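You operate a simulated robot arm through the tools that you are given. There is no shell and no other tool. Be economical: measure what you need, move in short steps, check, and stop when the job is done.

You run a simulated two-armed robot. Do the job below in one go: nothing can be reset, and whatever is moved stays where it is left.

## Task
Hold the blue gripper, set it to 30 kg, store it in drawer three.
Fine: one hand holds it while the other turns the dial; shut the drawer.

It is judged by the outcome, as a careful person would: the job done as asked, and still so three seconds after it is handed in. It fails if anything else is knocked over, pushed out of place, dropped, spilled or broken.

## Robot
Two 7-joint arms with two-finger parallel grippers on one trunk, on a base that drives. Base frame: it is fixed to the floor where the robot stands at the start and does not move with it; the origin is under the middle of the robot, x ahead of it, y to its left, z up; the surface under the hand at the start is at about z = 90. Readings come in cm, rad, newtons and seconds.
The left shoulder is at the start at [6, 14.3, 92.6], the right one opposite. With the tool pointing down near the work surface each hand reaches from about 28 to 70 cm from the robot's upright axis, wherever it stands, measured 20 degrees to its own side. Places, roughly: drawer three [50, -20, 50]; inside of drawer three [60, -20, 40]. Payload 1.57 kg a hand.
The tool frame of a hand sits at the grasp point between the pads (the TCP): z along the fingers, y along the line on which they close. The tips reach 3 cm beyond it. Largest opening 11 cm; finger width 2.4, thickness 1.2; the body of the gripper, 4.8 by 11.2 cm, starts 7.8 cm behind the TCP.
Orientation is that of the tool frame in the base frame, as [roll, pitch, yaw] about the fixed x, y, z axes, in that order (R = Rz(yaw) Ry(pitch) Rx(roll)). With the fingers straight down and closing along the base's y, the tool's x points along the base's -x, its y along +y and its z along -z.

## Interface
- The arms move only by the tool move_arm. It takes "left_deltas", "right_deltas" or both (then of equal length, played together; a hand with none holds still); each is a list of rows, each a list of 3 entries, a list of its own where there are three numbers: the shift along the base's x, y, z in m, then the turn, a rotation vector about the base's x, y, z in rad, then the gripper command, from -1 (shut) to 1 (fully open), values between in proportion. In form: [[[tx, ty, tz], [rx, ry, rz], fingers], ...]. A call has 1 to 8 rows; each row is the pose to reach, as a shift and turn from the pose commanded when the call began. Each row takes 0.2 s and may step no farther than 5 cm and 0.15 rad from the row before; otherwise, or with a gripper value out of range, the whole call is refused. Where a pose cannot be reached the arm comes as near as it can. A force on the tool above 40 N (or 10 N above the force at the start of the call, whichever is more), or a blocked arm, ends the call early, and 0.2 s more pass. The fingers move at their own pace (about 4.5 cm/s each) and stop on an object; they squeeze with about 22 N. The grip force told is the motor's: it shows also when the fingers shut on nothing. Time passes only in rows, and 0.2 s behind the last, so rows that repeat a pose let the fingers close. It gives the time, the measured TCP pose, the force on the tool (base axes), the opening and the grip force at its end, in the units of the frame above (readings bear some noise), with the torque about the TCP (base axes, N m) and any sound that the robot's microphone picked up, and new pictures: "views" is both (left out), scene, wrist or none (wrist: the cameras of the hands that moved).
- Cameras (640 x 400 px; columns grow to the right, rows downward): "scene" is now at [3.51, -2.25, 152.25]; the picture's right is [-0.33, -0.94, 0.00], its down [-0.81, 0.28, -0.51] and it looks along [0.48, -0.17, -0.86] (base axes); focal length 254 px, centre (320, 200). "left" rides on the left gripper at [7, -1.6, -14.1] in its tool frame; the picture's right is [0.23, 0.97, 0.00], its down [-0.86, 0.20, -0.48] and it looks along [-0.47, 0.11, 0.88] (tool axes); focal length 222 px, centre (320, 200). "right" rides on the right gripper at [7, 1.6, -14.1] in its tool frame; the picture's right is [-0.23, 0.97, 0.00], its down [-0.86, -0.20, -0.48] and it looks along [-0.47, -0.11, 0.88] (tool axes); focal length 222 px, centre (320, 200). There is no depth. A picture from a camera that has moved, and an enlarged one, comes with that camera's place and axes in the base frame and with its lens.
- slide_trunk(by): slides the trunk up (or, below 0, down) by that many cm; the arms and the scene camera ride with it, the base frame stays. It gives what a move gives, with no picture.
- base_move(legs): drives the robot by 1 to 6 legs, each [ahead, left, turn to the left] in cm, cm and rad, along the robot's own axes; the way and the turn of a leg run together, so that a leg with both is an arc; at most 150 cm and 3.142 rad a leg. The arms and the cameras ride along, it lands a little off, and it stops where it bumps. It gives what a move gives, and a new picture of the scene camera.
- aim_head(pan, tilt): turns the head with the scene camera to pan (to the left, within 1.501 rad either way) and tilt (down, from -0.506 to 1.204), counted from straight ahead of the robot. It gives what a move gives, and a new picture of the scene camera.
- inspect(camera, box): a new picture of the part [left, top, right, bottom] of that camera's present view, enlarged. The clock stands still meanwhile.
- job_done(): hands the job in; it is judged then, once.

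Go step by step. Nothing tells you exact positions but the pictures and the camera data: compare them with the known pose of the tool, close in by small moves and look again before you grip or let go. The budget is 120 turns and 260 pictures, counting those below and the enlarged ones. Unless the task says otherwise, let go and move clear before handing in, and close with one line.

The tools are called as a command line: name --argument value ..., lists and objects as JSON in quotes. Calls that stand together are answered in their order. move_arm: Moves the arms, as the interface text tells. Its arguments: {"type":"object","properties":{"left_deltas":{"type":"array","items":{"type":"array"}},"right_deltas":{"type":"array","items":{"type":"array"}},"views":{"type":"string","enum":["both","scene","wrist","none"]}},"required":[]} The other tools are called the same way: slide_trunk (by) slides the trunk up or down; base_move (legs) drives the base; aim_head (pan, tilt) turns the head that bears the scene camera; inspect (camera, box) takes an enlarged picture of a part of a camera's view; job_done () hands the job in.

At the start:

```text
time_s: 0.0
left_ee_pos: [45.98, 4.55, 99.95]
left_ee_rot: [-3.141, 0.001, -3.14]
left_contact_force: [0.0, 0.0, 1.1]
left_wrist_torque: [0.0, -0.02, 0.0]
left_grip_width: 11.04
left_finger_force: 0.1
right_ee_pos: [41.55, -43.09, 100.06]
right_ee_rot: [3.14, 0.001, -3.141]
right_contact_force: [-0.1, -0.3, 0.1]
right_wrist_torque: [0.02, -0.02, -0.02]
right_grip_width: 11.0
right_finger_force: 0.0
trunk travel left (down, up): [-52.5, 6.5]
robot x, y, heading: [0.06, 0.52, -0.004]
head pan, tilt: [-0.337, 1.035]
```

scene: 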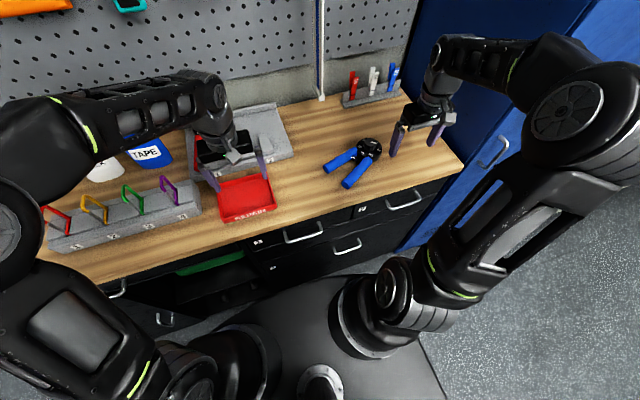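
right: 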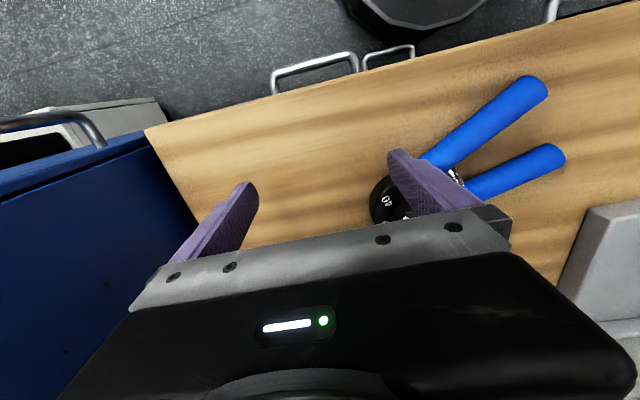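
left: 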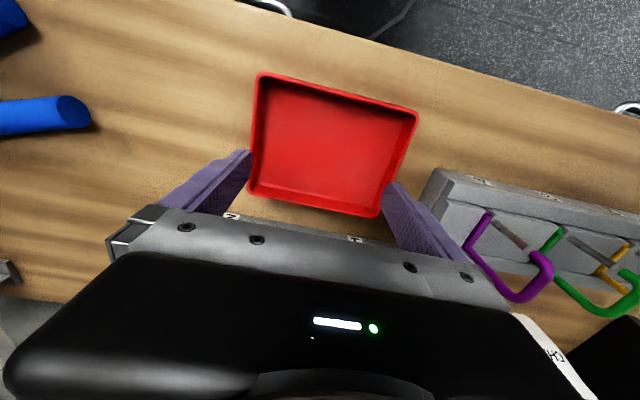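

I see a hand gripper with blue handles and a black dial on the bench at about [48,-24,90], with drawers below. I'll enlarge the views of it and the drawers.

inspect --camera "scene" --box '[300, 120, 420, 195]'

inspect --camera "right" --box '[340, 60, 600, 230]'

inspect --camera "scene" --box '[80, 170, 480, 400]'

```text
5.33 times, centred on (360, 158) of scene
camera zoom: at [3.51, -2.25, 152.25], right [-0.33, -0.94, 0.0], down [-0.81, 0.28, -0.51], along [0.48, -0.17, -0.86], focal length 1355 px, centre (107, 427)
```

zoom: 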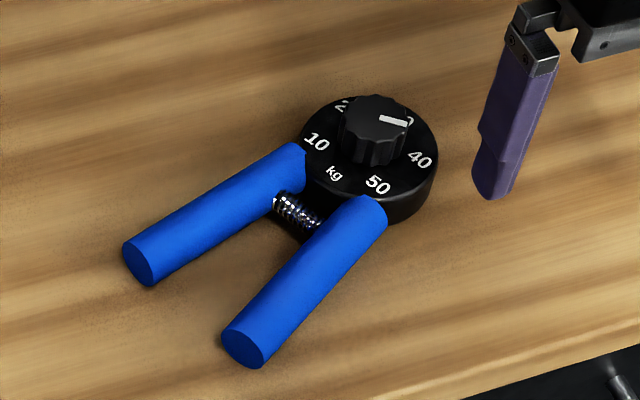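

```text
2.35 times, centred on (470, 145) of right
camera zoom: at [34.66, -41.44, 114.18], right [0.23, 0.97, 0.0], down [0.86, -0.2, 0.48], along [0.47, -0.11, -0.88], focal length 523 px, centre (-33, 329)
```

zoom: 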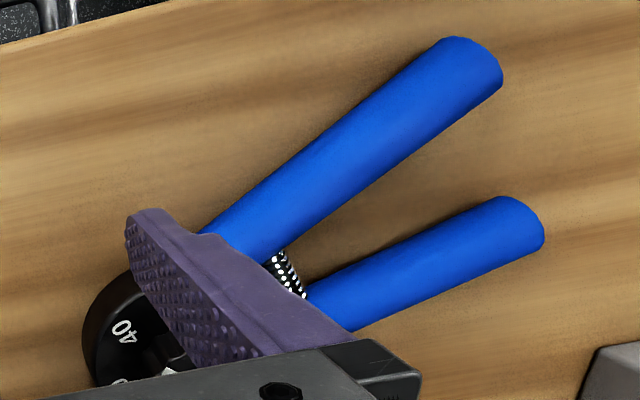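

```text
1.60 times, centred on (280, 285) of scene
camera zoom: at [3.51, -2.25, 152.25], right [-0.33, -0.94, 0.0], down [-0.81, 0.28, -0.51], along [0.48, -0.17, -0.86], focal length 407 px, centre (384, 64)
```

zoom: 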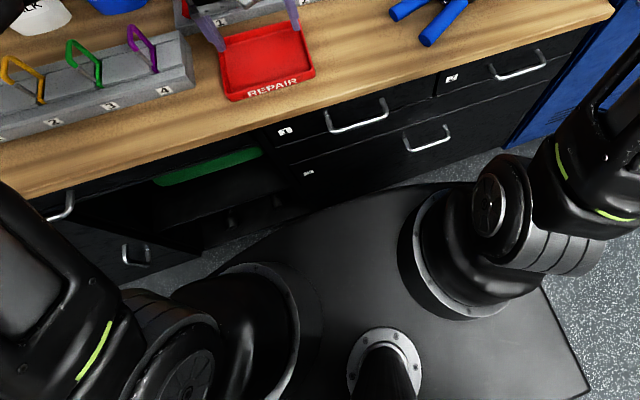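

The pointer looks to be near 40, with 30 directly opposite "kg". I'll enlarge the dial further and read the drawer labels.

inspect --camera "scene" --box '[348, 133, 388, 158]'

inspect --camera "scene" --box '[240, 200, 400, 300]'

```text
16.00 times, centred on (368, 146) of scene
camera zoom: at [3.51, -2.25, 152.25], right [-0.33, -0.94, 0.0], down [-0.81, 0.28, -0.51], along [0.48, -0.17, -0.86], focal length 4066 px, centre (-448, 1072)
```

zoom: 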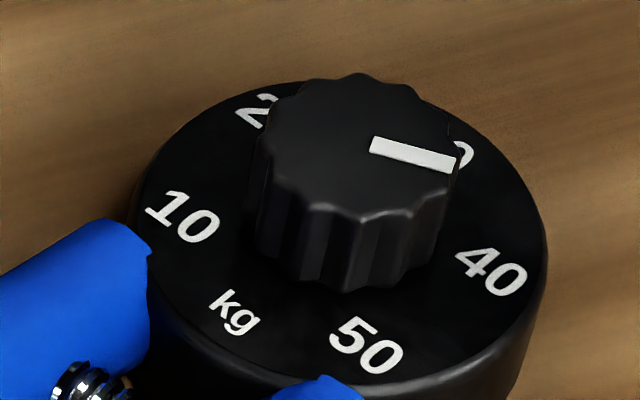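

```text
4.00 times, centred on (320, 250) of scene
camera zoom: at [3.51, -2.25, 152.25], right [-0.33, -0.94, 0.0], down [-0.81, 0.28, -0.51], along [0.48, -0.17, -0.86], focal length 1016 px, centre (320, 0)
```

zoom: 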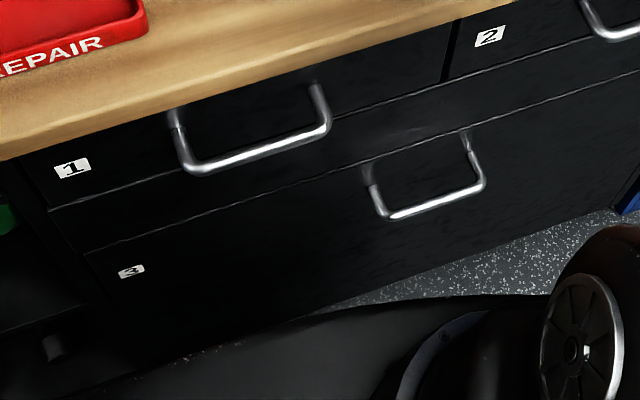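

Drawer 3 is the wide lower one. The dial centre is about [49.3,-34.6], the knob top is at z≈95.3, and the pointer is at 40, so it needs roughly +60° about z. I'll swing the left hand above the far handle.

move_arm --left_deltas '[[[0, 0, 0.03], [0, 0, -0.14], 1], [[0.003, -0.04, 0.04], [0, 0, -0.28], 1], [[0.006, -0.08, 0.04], [0, 0, -0.42], 1], [[0.01, -0.12, 0.04], [0, 0, -0.56], 1], [[0.013, -0.16, 0.04], [0, 0, -0.7], 1], [[0.017, -0.2, 0.04], [0, 0, -0.84], 1], [[0.02, -0.24, 0.04], [0, 0, -0.98], 1], [[0.023, -0.275, 0.04], [0, 0, -1.12], 1]]'

```text
time_s: 1.8
left_ee_pos: [47.2, -16.9, 104.57]
left_ee_rot: [-3.139, 0.014, 2.25]
left_contact_force: [-0.6, -0.2, 0.0]
left_wrist_torque: [0.05, -0.03, 0.01]
left_grip_width: 10.98
left_finger_force: 0.1
left hand out of reach, approached as far as the arm can: row 7, 8
right_ee_pos: [41.54, -43.18, 99.96]
right_ee_rot: [3.141, 0.0, -3.141]
right_contact_force: [-0.6, -0.4, 0.1]
right_wrist_torque: [0.08, -0.04, 0.0]
right_grip_width: 11.01
right_finger_force: 0.2
trunk travel left (down, up): [-52.5, 6.5]
robot x, y, heading: [0.28, -0.01, 0.001]
head pan, tilt: [-0.337, 1.035]
camera scene: at [3.35, -2.52, 152.25], right [-0.33, -0.94, 0.0], down [-0.81, 0.29, -0.51], along [0.48, -0.17, -0.86], focal length 254 px, centre (320, 200)
camera left: at [41.7, -12.5, 118.62], right [0.61, 0.79, -0.01], down [0.69, -0.53, 0.49], along [0.38, -0.31, -0.87], focal length 222 px, centre (320, 200)
```

scene: 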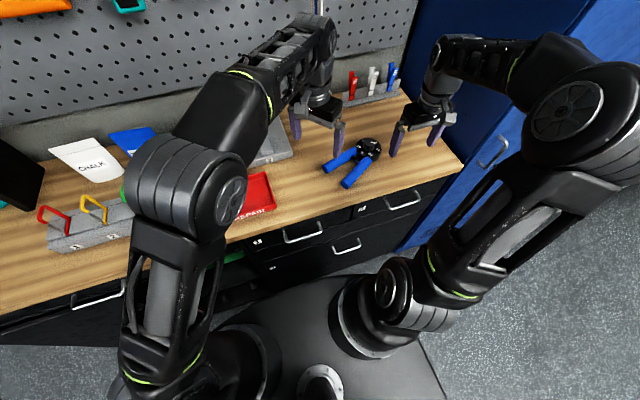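
left: 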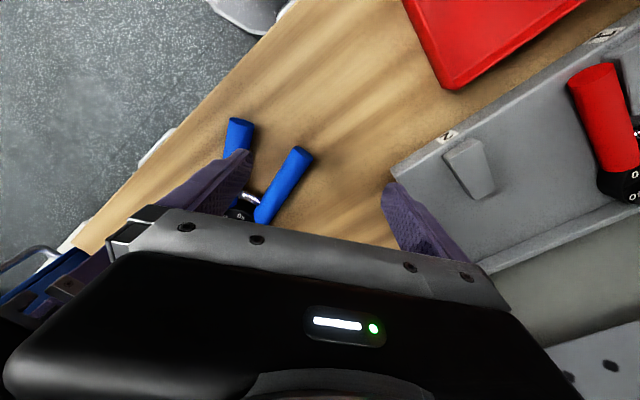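

The left hand can't reach that far across the body, so I'll tuck the right hand in a little and then shift the base about 15 cm to the right.

move_arm --right_deltas '[[[-0.01, 0.03, 0.03], [0, 0, 0], 1], [[-0.03, 0.06, 0.06], [0, 0, 0], 1]]' --left_deltas '[[[0, 0.01, 0], [0, 0, 0], 1], [[0, 0.02, 0], [0, 0, 0], 1]]' --views "none"

base_move --legs '[[0, -14, 0]]'

```text
time_s: 2.4
left_ee_pos: [47.5, -14.57, 104.64]
left_ee_rot: [-3.135, 0.016, 2.254]
left_contact_force: [0.0, 0.0, -0.8]
left_wrist_torque: [-0.01, -0.01, 0.04]
left_grip_width: 11.01
left_finger_force: 0.0
right_ee_pos: [38.41, -37.02, 106.1]
right_ee_rot: [3.14, 0.0, -3.141]
right_contact_force: [-0.6, 0.2, 0.3]
right_wrist_torque: [0.01, 0.01, -0.01]
right_grip_width: 11.0
right_finger_force: 0.1
trunk travel left (down, up): [-52.5, 6.5]
robot x, y, heading: [0.13, 0.14, 0.001]
head pan, tilt: [-0.337, 1.035]
```

```text
time_s: 3.7
left_ee_pos: [47.56, -28.93, 104.45]
left_ee_rot: [-3.137, 0.012, 2.253]
left_contact_force: [-0.1, -0.5, 0.2]
left_wrist_torque: [0.04, 0.02, -0.01]
left_grip_width: 10.99
left_finger_force: 0.1
right_ee_pos: [38.38, -51.37, 106.09]
right_ee_rot: [3.14, -0.002, 3.14]
right_contact_force: [-0.1, 0.0, 0.2]
right_wrist_torque: [0.04, -0.01, 0.04]
right_grip_width: 11.01
right_finger_force: 0.0
trunk travel left (down, up): [-52.5, 6.5]
robot x, y, heading: [-0.34, -13.82, -0.002]
head pan, tilt: [-0.337, 1.035]
camera scene: at [3.5, -16.46, 152.25], right [-0.33, -0.94, 0.0], down [-0.81, 0.29, -0.51], along [0.48, -0.17, -0.86], focal length 254 px, centre (320, 200)
```

scene: 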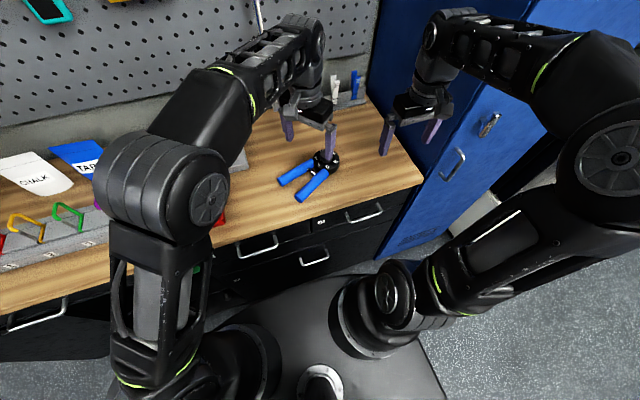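

The left hand now needs to go to about [48.3,-23] with roughly −0.36 rad more yaw.

move_arm --left_deltas '[[[0.002, 0.02, 0], [0, 0, -0.12], 1], [[0.005, 0.04, 0], [0, 0, -0.24], 1], [[0.008, 0.06, -0.01], [0, 0, -0.36], 1]]'

```text
time_s: 4.5
left_ee_pos: [48.33, -22.74, 103.7]
left_ee_rot: [-3.137, 0.015, 1.893]
left_contact_force: [-0.6, 0.2, 0.8]
left_wrist_torque: [-0.03, -0.02, -0.03]
left_grip_width: 11.0
left_finger_force: 0.1
right_ee_pos: [38.47, -51.27, 106.07]
right_ee_rot: [3.14, 0.0, 3.14]
right_contact_force: [0.1, -0.2, 0.4]
right_wrist_torque: [0.0, -0.01, 0.0]
right_grip_width: 10.99
right_finger_force: 0.0
trunk travel left (down, up): [-52.5, 6.5]
robot x, y, heading: [-0.14, -14.23, 0.001]
head pan, tilt: [-0.337, 1.035]
camera scene: at [3.51, -16.22, 152.25], right [-0.33, -0.94, 0.0], down [-0.81, 0.29, -0.51], along [0.48, -0.17, -0.86], focal length 254 px, centre (320, 200)
camera left: at [44.69, -16.54, 117.67], right [0.85, 0.52, -0.01], down [0.46, -0.74, 0.49], along [0.25, -0.42, -0.87], focal length 222 px, centre (320, 200)
```

scene: 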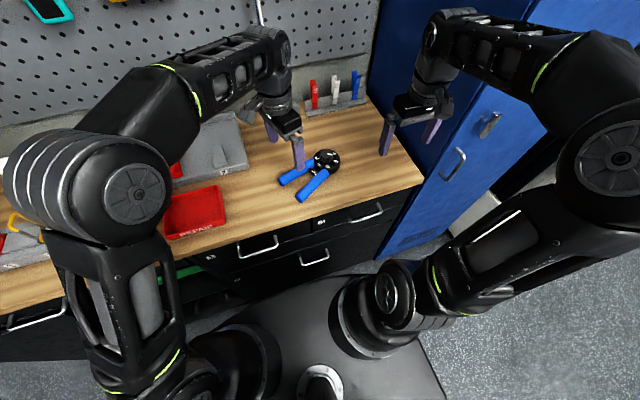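
left: 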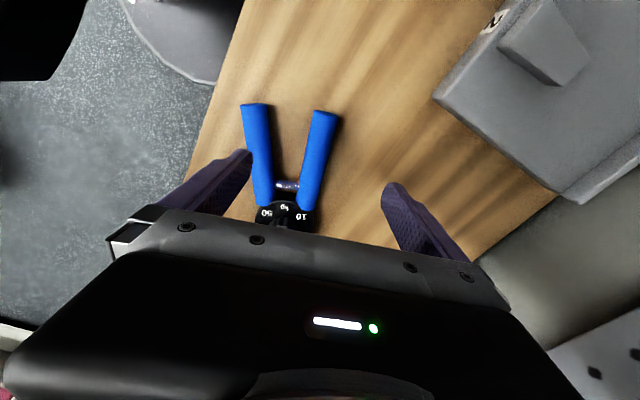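

The far handle runs under the hand, centred, from end [47.0,-19.4] to base [51.1,-30.8]. I'll narrow the opening to about 6 cm to clear the other handle, then descend.

move_arm --left_deltas '[[[0, 0, 0], [0, 0, 0], 0.1], [[0, 0, 0], [0, 0, 0], 0.1], [[0, 0, 0], [0, 0, 0], 0.1], [[0, 0, -0.03], [0, 0, 0], 0.1], [[0, 0, -0.06], [0, 0, 0], 0.1]]' --views "wrist"

```text
time_s: 5.7
left_ee_pos: [48.53, -22.66, 97.57]
left_ee_rot: [-3.136, 0.013, 1.894]
left_contact_force: [0.9, 0.6, 1.1]
left_wrist_torque: [-0.02, -0.03, -0.02]
left_grip_width: 6.04
left_finger_force: 0.1
right_ee_pos: [38.42, -51.15, 106.02]
right_ee_rot: [-3.141, 0.0, 3.139]
right_contact_force: [0.2, 0.3, 0.0]
right_wrist_torque: [-0.04, -0.03, 0.04]
right_grip_width: 11.01
right_finger_force: 0.1
trunk travel left (down, up): [-52.5, 6.5]
robot x, y, heading: [-0.12, -13.95, -0.004]
head pan, tilt: [-0.337, 1.035]
camera left: at [44.85, -16.57, 111.55], right [0.85, 0.53, -0.01], down [0.46, -0.74, 0.49], along [0.25, -0.42, -0.87], focal length 222 px, centre (320, 200)
```

left: 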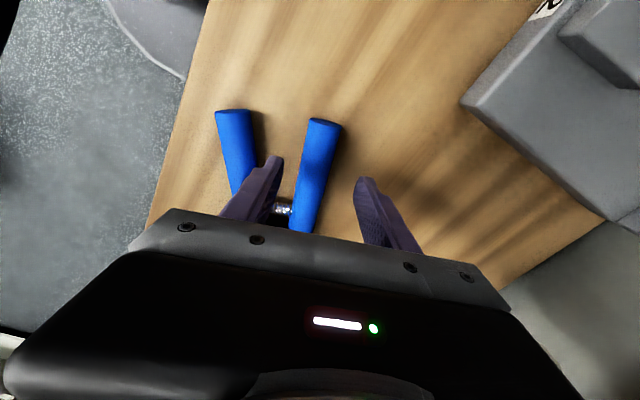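

The fingers straddle the far handle. I'll descend and close on it.

move_arm --left_deltas '[[[0, 0, -0.025], [0, 0, 0], 0.1], [[0, 0, -0.039], [0, 0, 0], 0.1], [[0, 0, -0.039], [0, 0, 0], -1], [[0, 0, -0.039], [0, 0, 0], -1], [[0, 0, -0.039], [0, 0, 0], -1], [[0, 0, -0.039], [0, 0, 0], -1]]'

```text
time_s: 7.1
left_ee_pos: [48.27, -22.7, 93.58]
left_ee_rot: [-3.137, 0.015, 1.894]
left_contact_force: [-0.4, 0.1, -0.7]
left_wrist_torque: [0.17, 0.02, 0.01]
left_grip_width: 2.9
left_finger_force: 21.9
right_ee_pos: [38.29, -51.2, 106.18]
right_ee_rot: [-3.14, -0.001, 3.141]
right_contact_force: [-0.4, 0.6, 0.0]
right_wrist_torque: [-0.01, 0.01, 0.01]
right_grip_width: 11.0
right_finger_force: 0.1
trunk travel left (down, up): [-52.5, 6.5]
robot x, y, heading: [0.13, -14.1, -0.002]
head pan, tilt: [-0.337, 1.035]
camera scene: at [3.5, -16.29, 152.25], right [-0.33, -0.94, 0.0], down [-0.81, 0.29, -0.51], along [0.48, -0.17, -0.86], focal length 254 px, centre (320, 200)
camera left: at [44.66, -16.57, 107.66], right [0.85, 0.52, -0.01], down [0.46, -0.74, 0.49], along [0.25, -0.42, -0.87], focal length 222 px, centre (320, 200)
```

scene: 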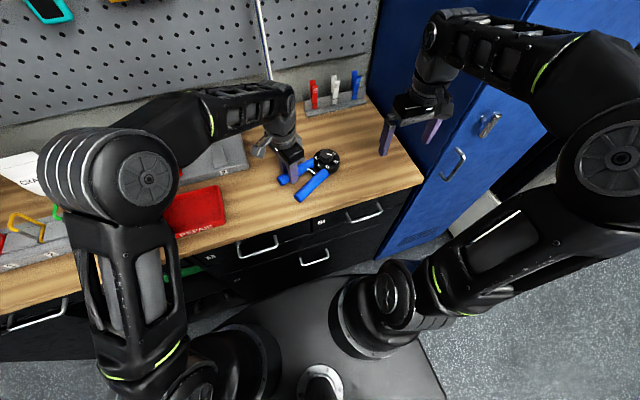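
left: 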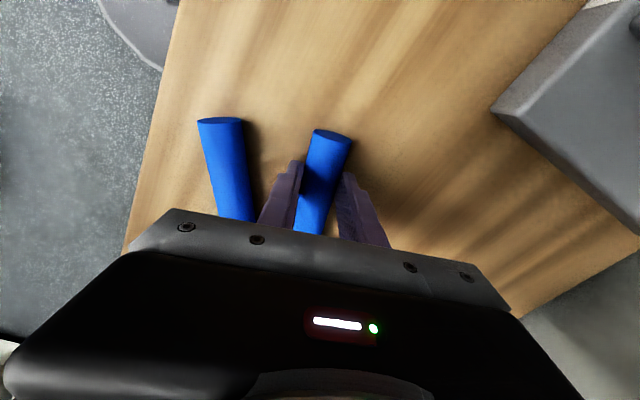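

The handle is held at 2.9 cm. I'll re-measure the knob before bringing the right hand over it.

inspect --camera "scene" --box '[300, 140, 348, 170]'

move_arm --right_deltas '[[[0.035, 0.03, 0], [0, 0, 0], 1], [[0.07, 0.06, 0], [0, 0, 0], 0.3], [[0.09, 0.11, 0], [0, 0, 0], 0.3], [[0.11, 0.155, 0], [0, 0, 0], 0.3]]'

```text
13.33 times, centred on (324, 155) of scene
camera zoom: at [3.5, -16.29, 152.25], right [-0.33, -0.94, 0.0], down [-0.81, 0.29, -0.51], along [0.48, -0.17, -0.86], focal length 3388 px, centre (267, 800)
```

zoom: 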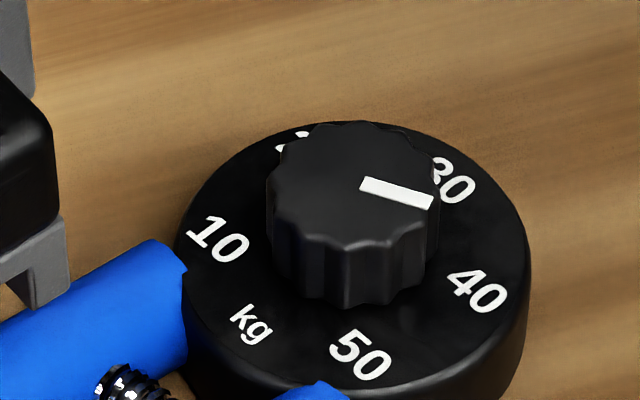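

```text
refused: row 3 steps farther than a row can; nothing moved
```

move_arm --right_deltas '[[[0.03, 0.03, 0], [0, 0, 0], 0.3], [[0.06, 0.065, 0], [0, 0, 0], 0.3], [[0.08, 0.1, 0], [0, 0, 0], 0.3], [[0.095, 0.135, 0], [0, 0, 0], 0.3], [[0.111, 0.165, 0], [0, 0, 0], 0.3], [[0.111, 0.166, 0], [0, 0, 0], 0.3]]'

```text
time_s: 8.5
left_ee_pos: [48.28, -22.81, 93.52]
left_ee_rot: [-3.139, 0.013, 1.892]
left_contact_force: [0.1, -1.2, -0.1]
left_wrist_torque: [0.13, -0.02, 0.0]
left_grip_width: 2.86
left_finger_force: 21.5
right_ee_pos: [49.65, -34.62, 106.15]
right_ee_rot: [-3.141, 0.0, 3.14]
right_contact_force: [-0.2, -0.4, -0.1]
right_wrist_torque: [-0.01, -0.02, 0.01]
right_grip_width: 7.13
right_finger_force: 0.1
trunk travel left (down, up): [-52.5, 6.5]
robot x, y, heading: [0.08, -13.91, 0.004]
head pan, tilt: [-0.337, 1.035]
camera scene: at [3.49, -16.31, 152.25], right [-0.33, -0.94, 0.0], down [-0.81, 0.29, -0.51], along [0.48, -0.17, -0.86], focal length 254 px, centre (320, 200)
camera right: at [42.76, -32.99, 120.36], right [0.23, 0.97, 0.0], down [0.85, -0.2, 0.48], along [0.47, -0.11, -0.88], focal length 222 px, centre (320, 200)
```

scene: 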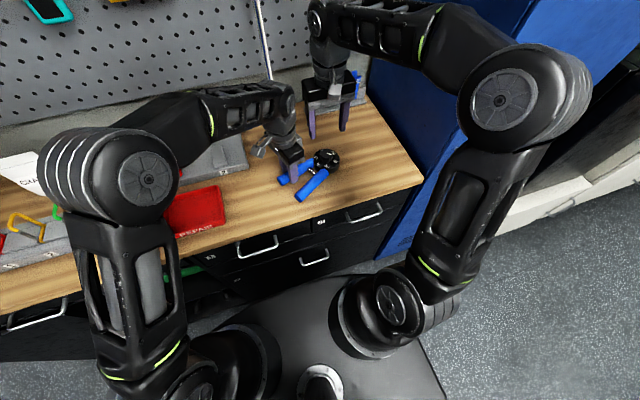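
right: 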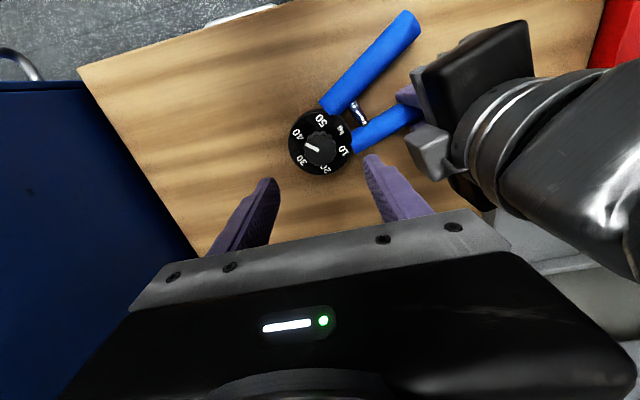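

The knob lies centred under the right hand (49.6,-34.5). I'll descend to z≈96.3 and look before gripping.

move_arm --right_deltas '[[[0, 0, -0.04], [0, 0, 0], 0.3], [[0, 0.001, -0.07], [0, 0, 0], 0.1], [[0, 0.001, -0.098], [0, 0, 0], 0.1]]'

inspect --camera "right" --box '[240, 80, 440, 205]'

```text
time_s: 9.3
left_ee_pos: [48.3, -22.75, 93.71]
left_ee_rot: [-3.137, 0.013, 1.895]
left_contact_force: [0.8, 0.8, 0.5]
left_wrist_torque: [0.08, -0.03, -0.03]
left_grip_width: 2.83
left_finger_force: 22.1
right_ee_pos: [49.48, -34.67, 96.28]
right_ee_rot: [3.141, 0.0, 3.14]
right_contact_force: [0.0, 0.6, -0.9]
right_wrist_torque: [0.01, -0.02, 0.02]
right_grip_width: 6.08
right_finger_force: 0.0
trunk travel left (down, up): [-52.5, 6.5]
robot x, y, heading: [0.1, -13.4, -0.001]
head pan, tilt: [-0.337, 1.035]
camera scene: at [3.51, -16.27, 152.26], right [-0.33, -0.94, 0.0], down [-0.81, 0.29, -0.51], along [0.48, -0.17, -0.86], focal length 254 px, centre (320, 200)
camera right: at [42.62, -32.92, 110.42], right [0.23, 0.97, 0.0], down [0.85, -0.2, 0.48], along [0.47, -0.11, -0.88], focal length 222 px, centre (320, 200)
```

scene: 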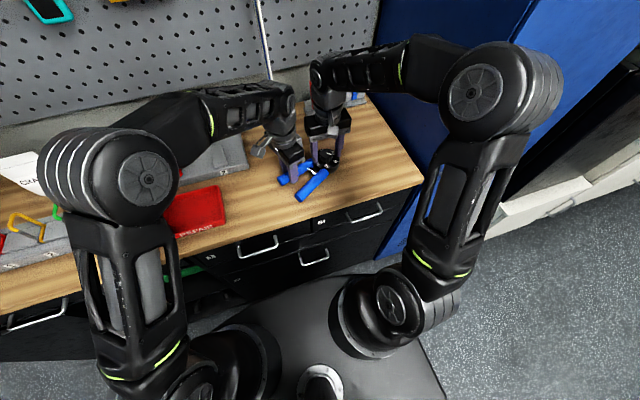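
right: 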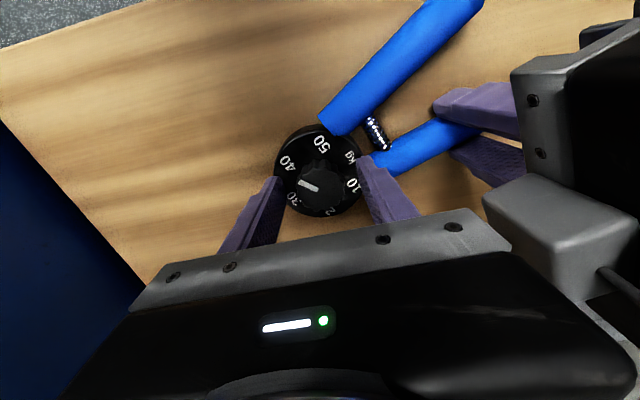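

```text
3.20 times, centred on (340, 142) of right
camera zoom: at [42.62, -32.92, 110.42], right [0.23, 0.97, 0.0], down [0.85, -0.2, 0.48], along [0.47, -0.11, -0.88], focal length 711 px, centre (256, 384)
```

zoom: 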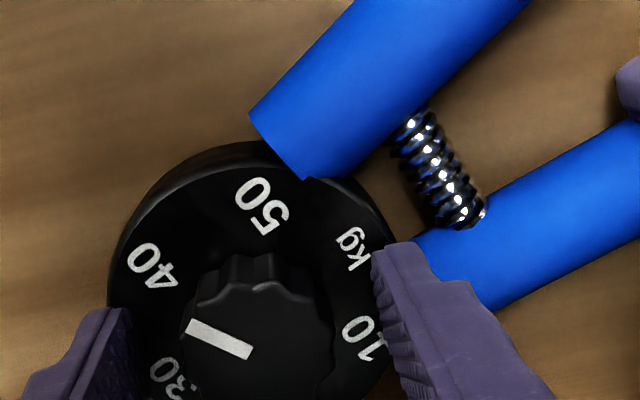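

The knob sits between the pads, with the pointer at ≈236° and the 30 mark at ≈295–298°. I'll grip the knob.

move_arm --right_deltas '[[[0.001, 0.001, 0], [0, 0, 0], -1], [[0.001, 0.001, 0], [0, 0, 0], -1], [[0.001, 0.001, 0], [0, 0, 0], -1], [[0.001, 0.001, 0], [0, 0, 0], -1]]' --views "wrist"

```text
time_s: 10.3
left_ee_pos: [48.39, -22.71, 93.6]
left_ee_rot: [-3.135, 0.013, 1.893]
left_contact_force: [-2.2, 7.4, 1.8]
left_wrist_torque: [-0.17, -0.06, -0.15]
left_grip_width: 2.85
left_finger_force: 22.0
right_ee_pos: [49.58, -34.5, 96.27]
right_ee_rot: [-3.141, -0.001, 3.141]
right_contact_force: [2.2, -8.1, -1.2]
right_wrist_torque: [-0.35, -0.04, -0.01]
right_grip_width: 3.84
right_finger_force: 22.3
trunk travel left (down, up): [-52.5, 6.5]
robot x, y, heading: [0.06, -14.21, -0.004]
head pan, tilt: [-0.337, 1.035]
camera right: at [42.71, -32.88, 110.46], right [0.23, 0.97, 0.0], down [0.85, -0.2, 0.48], along [0.47, -0.11, -0.88], focal length 222 px, centre (320, 200)
```

right: 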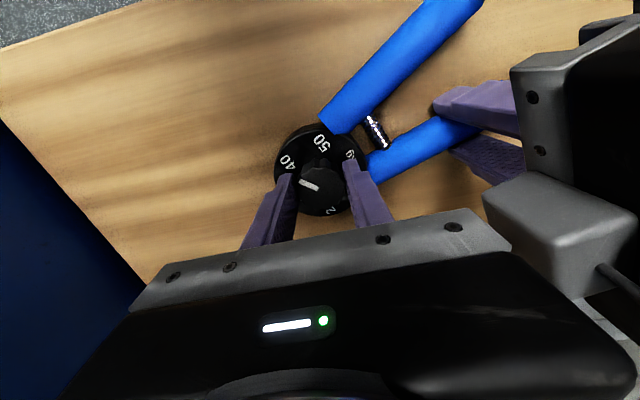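

The knob is gripped. I'll turn it counter-clockwise (+z) by about 0.9 rad first.

move_arm --right_deltas '[[[0, -0.001, 0], [0, 0, 0.13], -1], [[0, -0.001, 0], [0, 0, 0.26], -1], [[0, -0.001, 0], [0, 0, 0.39], -1], [[0, -0.001, 0], [0, 0, 0.52], -1], [[0, -0.001, 0], [0, 0, 0.65], -1], [[0, -0.001, 0], [0, 0, 0.78], -1], [[0, -0.001, 0], [0, 0, 0.91], -1]]'

inspect --camera "right" --box '[240, 80, 440, 205]'

inspect --camera "scene" --box '[300, 140, 348, 170]'

```text
time_s: 11.9
left_ee_pos: [48.34, -22.72, 93.58]
left_ee_rot: [-3.135, 0.012, 1.894]
left_contact_force: [-4.4, 15.5, 2.9]
left_wrist_torque: [0.23, 0.18, -0.24]
left_grip_width: 2.84
left_finger_force: 21.9
right_ee_pos: [49.58, -34.7, 96.26]
right_ee_rot: [-3.14, -0.001, -2.232]
right_contact_force: [8.1, -19.4, 0.8]
right_wrist_torque: [-0.6, -0.03, -0.05]
right_grip_width: 3.83
right_finger_force: 22.0
trunk travel left (down, up): [-52.5, 6.5]
robot x, y, heading: [0.25, -13.95, 0.003]
head pan, tilt: [-0.337, 1.035]
camera scene: at [3.51, -16.32, 152.26], right [-0.33, -0.94, 0.0], down [-0.81, 0.29, -0.51], along [0.48, -0.17, -0.86], focal length 254 px, centre (320, 200)
camera right: at [44.15, -39.19, 110.47], right [-0.63, 0.78, 0.0], down [0.68, 0.55, 0.48], along [0.37, 0.3, -0.88], focal length 222 px, centre (320, 200)
```

scene: 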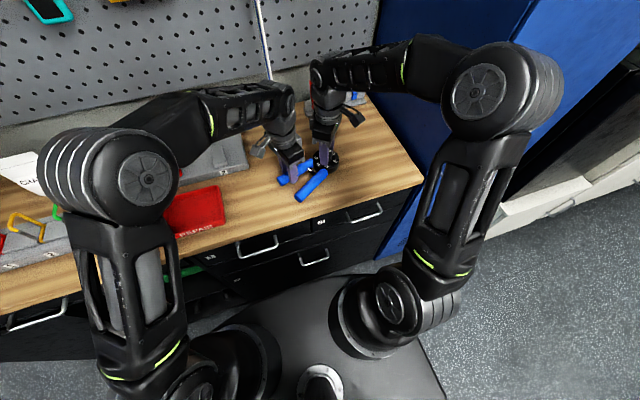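
right: 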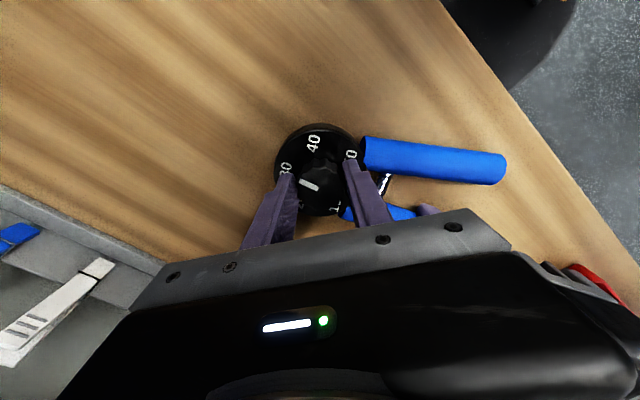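

```text
3.20 times, centred on (340, 142) of right
camera zoom: at [44.15, -39.19, 110.47], right [-0.63, 0.78, 0.0], down [0.68, 0.55, 0.48], along [0.37, 0.3, -0.88], focal length 711 px, centre (256, 384)
```

zoom: 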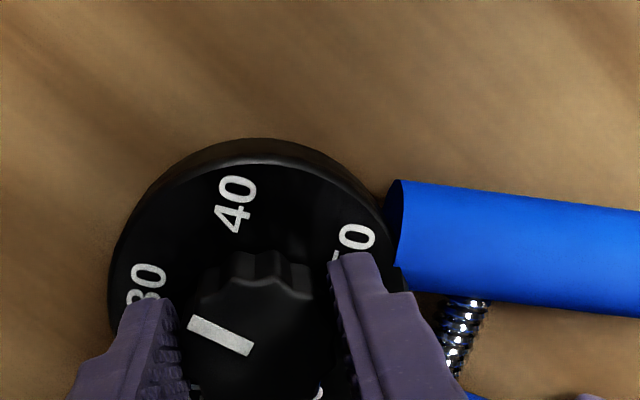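

```text
13.33 times, centred on (324, 155) of scene
camera zoom: at [3.51, -16.32, 152.26], right [-0.33, -0.94, 0.0], down [-0.81, 0.29, -0.51], along [0.48, -0.17, -0.86], focal length 3388 px, centre (267, 800)
```

zoom: 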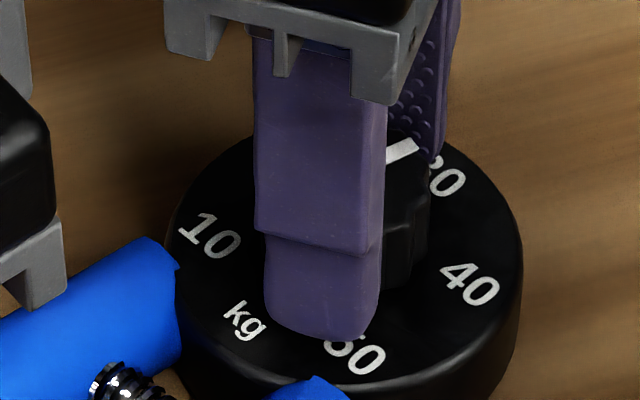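

The 30 mark is nearly where 40 stood relative to the hand, so about 0.1 rad more is needed. I'll finish the turn and relax the sideways push.

move_arm --right_deltas '[[[-0.0005, -0.001, 0], [0, 0, 0.06], -1], [[-0.001, -0.002, 0], [0, 0, 0.12], -1], [[-0.001, -0.002, 0], [0, 0, 0.12], -1]]' --views "wrist"

inspect --camera "right" --box '[240, 80, 440, 205]'

```text
time_s: 12.7
left_ee_pos: [48.41, -22.74, 93.5]
left_ee_rot: [-3.135, 0.012, 1.893]
left_contact_force: [-7.6, 15.4, 0.8]
left_wrist_torque: [0.33, 0.14, -0.71]
left_grip_width: 2.85
left_finger_force: 22.6
right_ee_pos: [49.66, -34.81, 96.28]
right_ee_rot: [-3.138, 0.0, -2.112]
right_contact_force: [9.9, -17.6, 3.6]
right_wrist_torque: [-0.35, -0.35, -0.03]
right_grip_width: 3.83
right_finger_force: 22.2
trunk travel left (down, up): [-52.5, 6.5]
robot x, y, heading: [0.16, -14.36, 0.0]
head pan, tilt: [-0.337, 1.035]
camera right: at [44.62, -39.91, 110.47], right [-0.72, 0.7, 0.0], down [0.61, 0.63, 0.48], along [0.33, 0.34, -0.88], focal length 222 px, centre (320, 200)
```

right: 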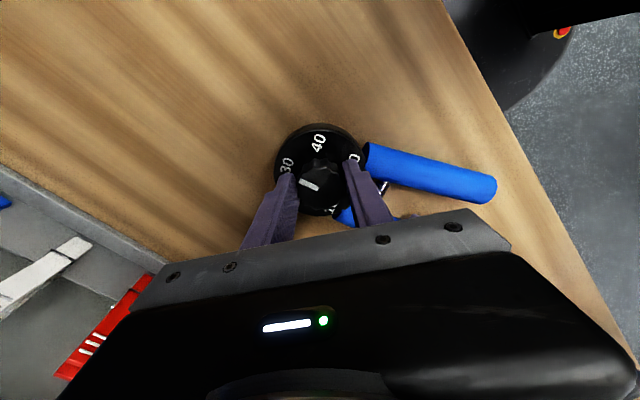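

```text
3.20 times, centred on (340, 142) of right
camera zoom: at [44.62, -39.91, 110.47], right [-0.72, 0.7, 0.0], down [0.61, 0.63, 0.48], along [0.33, 0.34, -0.88], focal length 711 px, centre (256, 384)
```

zoom: 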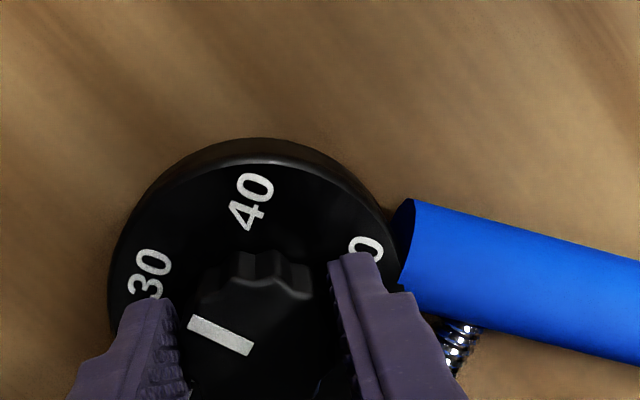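

It looks almost exactly on 30. I'll release the knob, lift clear, and check.

move_arm --right_deltas '[[[0, 0, 0], [0, 0, 0.02], -1], [[0, 0, 0], [0, 0, 0.02], 0], [[0, 0, 0], [0, 0, 0.02], 0], [[0, 0, 0.04], [0, 0, 0.02], 0], [[0, 0, 0.08], [0, 0, 0.02], 0]]'

inspect --camera "right" --box '[240, 80, 400, 180]'

inspect --camera "scene" --box '[300, 140, 348, 170]'

```text
time_s: 13.9
left_ee_pos: [48.36, -22.82, 93.62]
left_ee_rot: [-3.137, 0.014, 1.894]
left_contact_force: [-0.8, -0.7, -0.2]
left_wrist_torque: [0.13, 0.0, -0.05]
left_grip_width: 2.85
left_finger_force: 21.7
right_ee_pos: [49.38, -34.71, 104.56]
right_ee_rot: [3.141, 0.001, -2.094]
right_contact_force: [0.4, -0.1, 0.5]
right_wrist_torque: [-0.02, 0.0, -0.02]
right_grip_width: 5.5
right_finger_force: 0.1
trunk travel left (down, up): [-52.5, 6.5]
robot x, y, heading: [-0.25, -14.19, -0.001]
head pan, tilt: [-0.337, 1.035]
camera scene: at [3.49, -16.26, 152.25], right [-0.33, -0.94, 0.0], down [-0.81, 0.29, -0.51], along [0.48, -0.17, -0.86], focal length 254 px, centre (320, 200)
camera right: at [44.62, -39.97, 118.75], right [-0.73, 0.68, 0.0], down [0.6, 0.64, 0.48], along [0.33, 0.35, -0.88], focal length 222 px, centre (320, 200)
```

scene: 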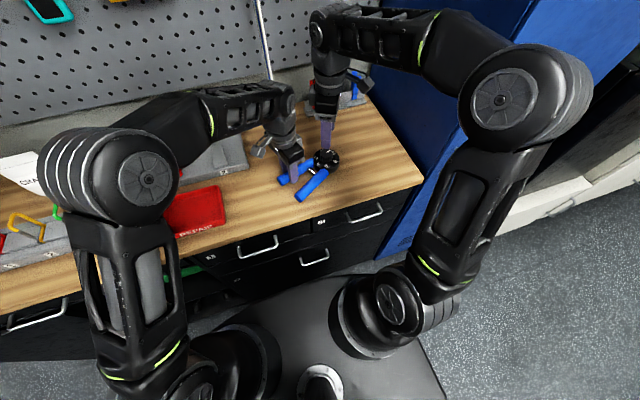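
right: 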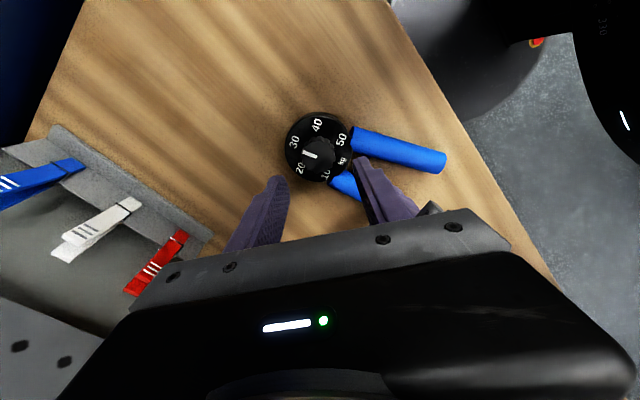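

```text
4.00 times, centred on (320, 130) of right
camera zoom: at [44.62, -39.97, 118.75], right [-0.73, 0.68, 0.0], down [0.6, 0.64, 0.48], along [0.33, 0.35, -0.88], focal length 888 px, centre (320, 480)
```

zoom: 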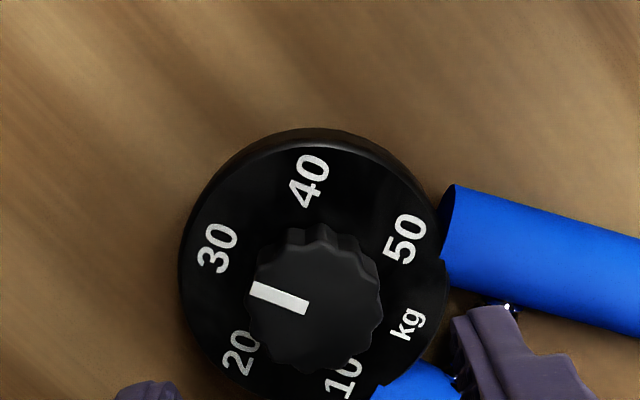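

```text
13.33 times, centred on (324, 155) of scene
camera zoom: at [3.49, -16.26, 152.25], right [-0.33, -0.94, 0.0], down [-0.81, 0.29, -0.51], along [0.48, -0.17, -0.86], focal length 3388 px, centre (267, 800)
```

zoom: 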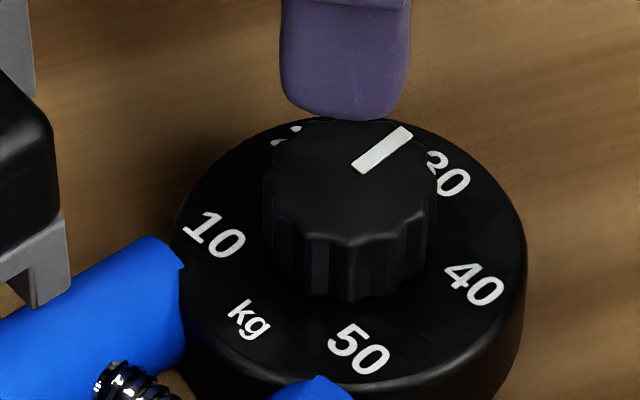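

The pointer is on or near 30. I'll zoom closer to quantify it before moving on.

inspect --camera "right" --box '[276, 104, 364, 192]'

```text
4.55 times, centred on (320, 148) of right
camera zoom: at [44.62, -39.97, 118.75], right [-0.73, 0.68, 0.0], down [0.6, 0.64, 0.48], along [0.33, 0.35, -0.88], focal length 1010 px, centre (320, 436)
```

zoom: 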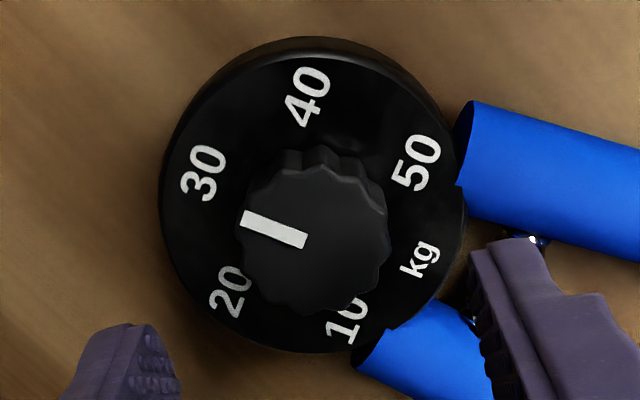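

The pointer sits within about 3° of 30, which I'll accept. I'll lift the tool with the left hand, raise the right hand, and check.

move_arm --left_deltas '[[[0, 0, 0.02], [0, 0, 0], -1], [[0, 0, 0.05], [0, 0, 0], -1], [[-0.02, 0.0, 0.08], [0, 0, 0], -1], [[-0.04, 0.0, 0.12], [0, 0, 0], -1]]' --right_deltas '[[[0, -0.03, 0.03], [0, 0, 0], 0.3], [[-0.01, -0.06, 0.05], [0, 0, 0], 0.3], [[-0.04, -0.08, 0.05], [0, 0, 0], 0.3], [[-0.07, -0.1, 0.05], [0, 0, 0], 0.3]]'

base_move --legs '[[-34, 0, 0]]'

```text
time_s: 14.9
left_ee_pos: [44.21, -22.69, 105.77]
left_ee_rot: [-3.137, 0.015, 1.893]
left_contact_force: [-0.5, 0.3, -2.7]
left_wrist_torque: [0.13, -0.03, 0.02]
left_grip_width: 2.83
left_finger_force: 22.2
right_ee_pos: [42.43, -44.63, 109.45]
right_ee_rot: [-3.141, 0.001, -2.093]
right_contact_force: [-0.7, 0.1, 0.1]
right_wrist_torque: [-0.01, 0.0, 0.03]
right_grip_width: 7.11
right_finger_force: 0.0
trunk travel left (down, up): [-52.5, 6.5]
robot x, y, heading: [0.17, -13.9, -0.005]
head pan, tilt: [-0.337, 1.035]
camera scene: at [3.38, -16.28, 152.25], right [-0.33, -0.94, 0.0], down [-0.81, 0.29, -0.51], along [0.48, -0.17, -0.86], focal length 254 px, centre (320, 200)
camera right: at [37.66, -49.96, 123.66], right [-0.73, 0.68, 0.0], down [0.6, 0.64, 0.48], along [0.33, 0.35, -0.88], focal length 222 px, centre (320, 200)
camera left: at [40.64, -16.58, 119.85], right [0.85, 0.52, -0.01], down [0.46, -0.74, 0.49], along [0.25, -0.42, -0.87], focal length 222 px, centre (320, 200)
```

scene: 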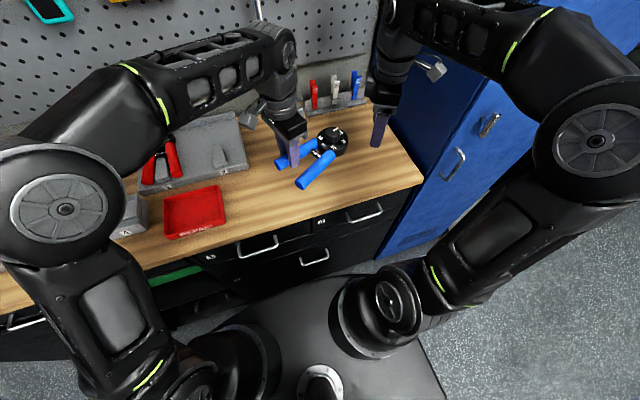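
right: 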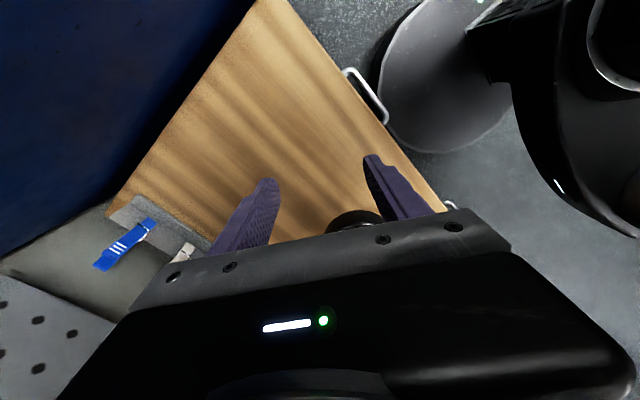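
left: 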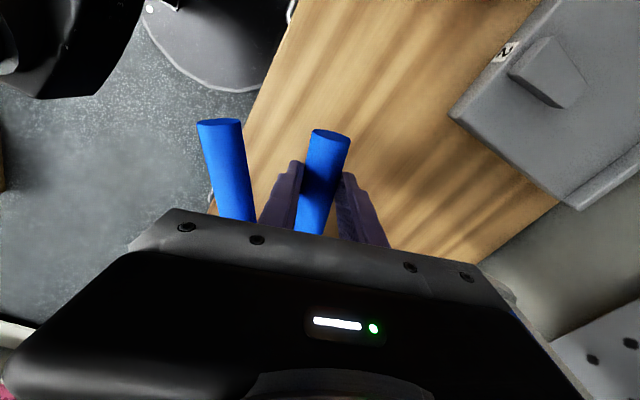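

```text
time_s: 17.1
left_ee_pos: [10.65, -22.72, 105.84]
left_ee_rot: [-3.136, 0.015, 1.898]
left_contact_force: [-1.0, 0.5, -1.8]
left_wrist_torque: [0.16, -0.03, 0.0]
left_grip_width: 2.83
left_finger_force: 22.2
right_ee_pos: [8.68, -44.45, 109.46]
right_ee_rot: [-3.141, 0.0, -2.09]
right_contact_force: [0.0, -0.8, 0.6]
right_wrist_torque: [0.0, 0.0, 0.02]
right_grip_width: 7.15
right_finger_force: 0.0
trunk travel left (down, up): [-52.5, 6.5]
robot x, y, heading: [-33.79, -13.93, 0.004]
head pan, tilt: [-0.337, 1.035]
camera scene: at [-30.42, -16.26, 152.26], right [-0.33, -0.94, 0.0], down [-0.81, 0.28, -0.51], along [0.48, -0.17, -0.86], focal length 254 px, centre (320, 200)
```

scene: 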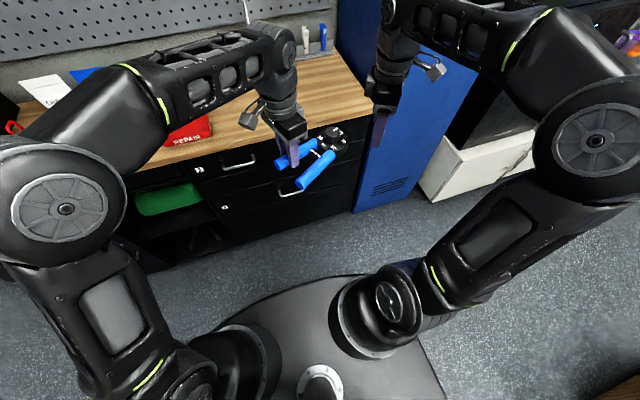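

The tool is held firmly and the robot is backed off. I'll move the left hand away to the left and up, then lower the trunk.

move_arm --left_deltas '[[[0, 0.04, 0.02], [0, 0, 0], -1], [[0, 0.08, 0.04], [0, 0, 0], -1], [[0, 0.12, 0.06], [0, 0, 0], -1], [[0, 0.16, 0.08], [0, 0, 0], -1], [[0, 0.2, 0.1], [0, 0, 0], -1], [[0, 0.24, 0.1], [0, 0, 0], -1]]' --views "none"

slide_trunk --by -36

aim_head --pan -0.2 --tilt 0.75

```text
time_s: 18.6
left_ee_pos: [10.3, 1.33, 112.02]
left_ee_rot: [-3.134, 0.018, 1.895]
left_contact_force: [0.1, 3.1, -1.7]
left_wrist_torque: [-0.09, 0.01, 0.02]
left_grip_width: 2.83
left_finger_force: 21.6
left hand out of reach, approached as far as the arm can: row 3, 4, 5, 6
right_ee_pos: [8.94, -44.2, 109.62]
right_ee_rot: [-3.139, -0.005, -2.089]
right_contact_force: [-0.8, 1.2, 0.4]
right_wrist_torque: [-0.06, -0.05, -0.02]
right_grip_width: 7.15
right_finger_force: 0.1
trunk travel left (down, up): [-52.5, 6.5]
robot x, y, heading: [-33.8, -14.03, 0.002]
head pan, tilt: [-0.337, 1.035]
```

```text
time_s: 22.1
left_ee_pos: [10.38, 0.73, 76.16]
left_ee_rot: [-3.138, 0.014, 1.898]
left_contact_force: [0.3, -0.1, -1.9]
left_wrist_torque: [0.15, 0.0, -0.02]
left_grip_width: 2.81
left_finger_force: 21.7
right_ee_pos: [8.83, -44.61, 73.35]
right_ee_rot: [3.141, -0.001, -2.09]
right_contact_force: [-0.6, -1.0, -0.4]
right_wrist_torque: [0.0, 0.02, 0.0]
right_grip_width: 7.14
right_finger_force: 0.0
trunk travel left (down, up): [-16.5, 42.5]
robot x, y, heading: [-33.75, -14.04, 0.002]
head pan, tilt: [-0.337, 1.035]
```

```text
time_s: 22.8
left_ee_pos: [10.36, 0.82, 76.03]
left_ee_rot: [-3.136, 0.014, 1.896]
left_contact_force: [-0.5, -1.1, -1.4]
left_wrist_torque: [0.13, -0.03, 0.01]
left_grip_width: 2.82
left_finger_force: 21.9
right_ee_pos: [8.82, -44.59, 73.26]
right_ee_rot: [-3.14, 0.0, -2.091]
right_contact_force: [-0.5, -0.8, -0.2]
right_wrist_torque: [-0.01, 0.04, -0.01]
right_grip_width: 7.13
right_finger_force: 0.0
trunk travel left (down, up): [-16.5, 42.5]
robot x, y, heading: [-33.99, -13.76, -0.0]
head pan, tilt: [-0.201, 0.75]
camera scene: at [-28.58, -15.67, 118.39], right [-0.2, -0.98, 0.0], down [-0.67, 0.14, -0.73], along [0.72, -0.15, -0.68], focal length 254 px, centre (320, 200)
```

scene: 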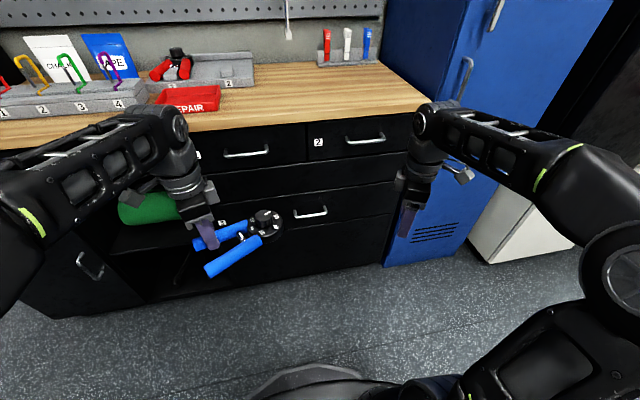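

inspect --camera "scene" --box '[280, 190, 344, 230]'

```text
10.00 times, centred on (312, 210) of scene
camera zoom: at [-28.58, -15.67, 118.39], right [-0.2, -0.98, 0.0], down [-0.67, 0.14, -0.73], along [0.72, -0.15, -0.68], focal length 2541 px, centre (400, 100)
```

zoom: 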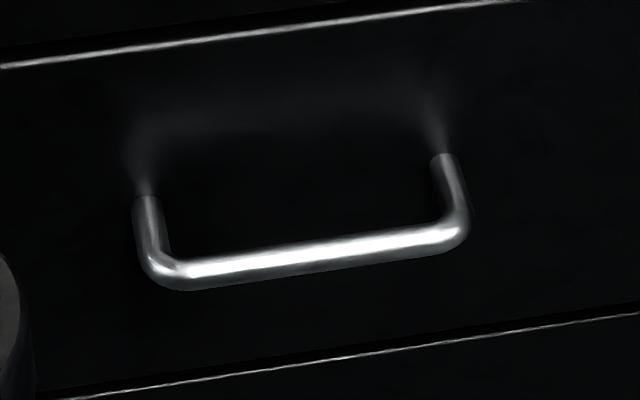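

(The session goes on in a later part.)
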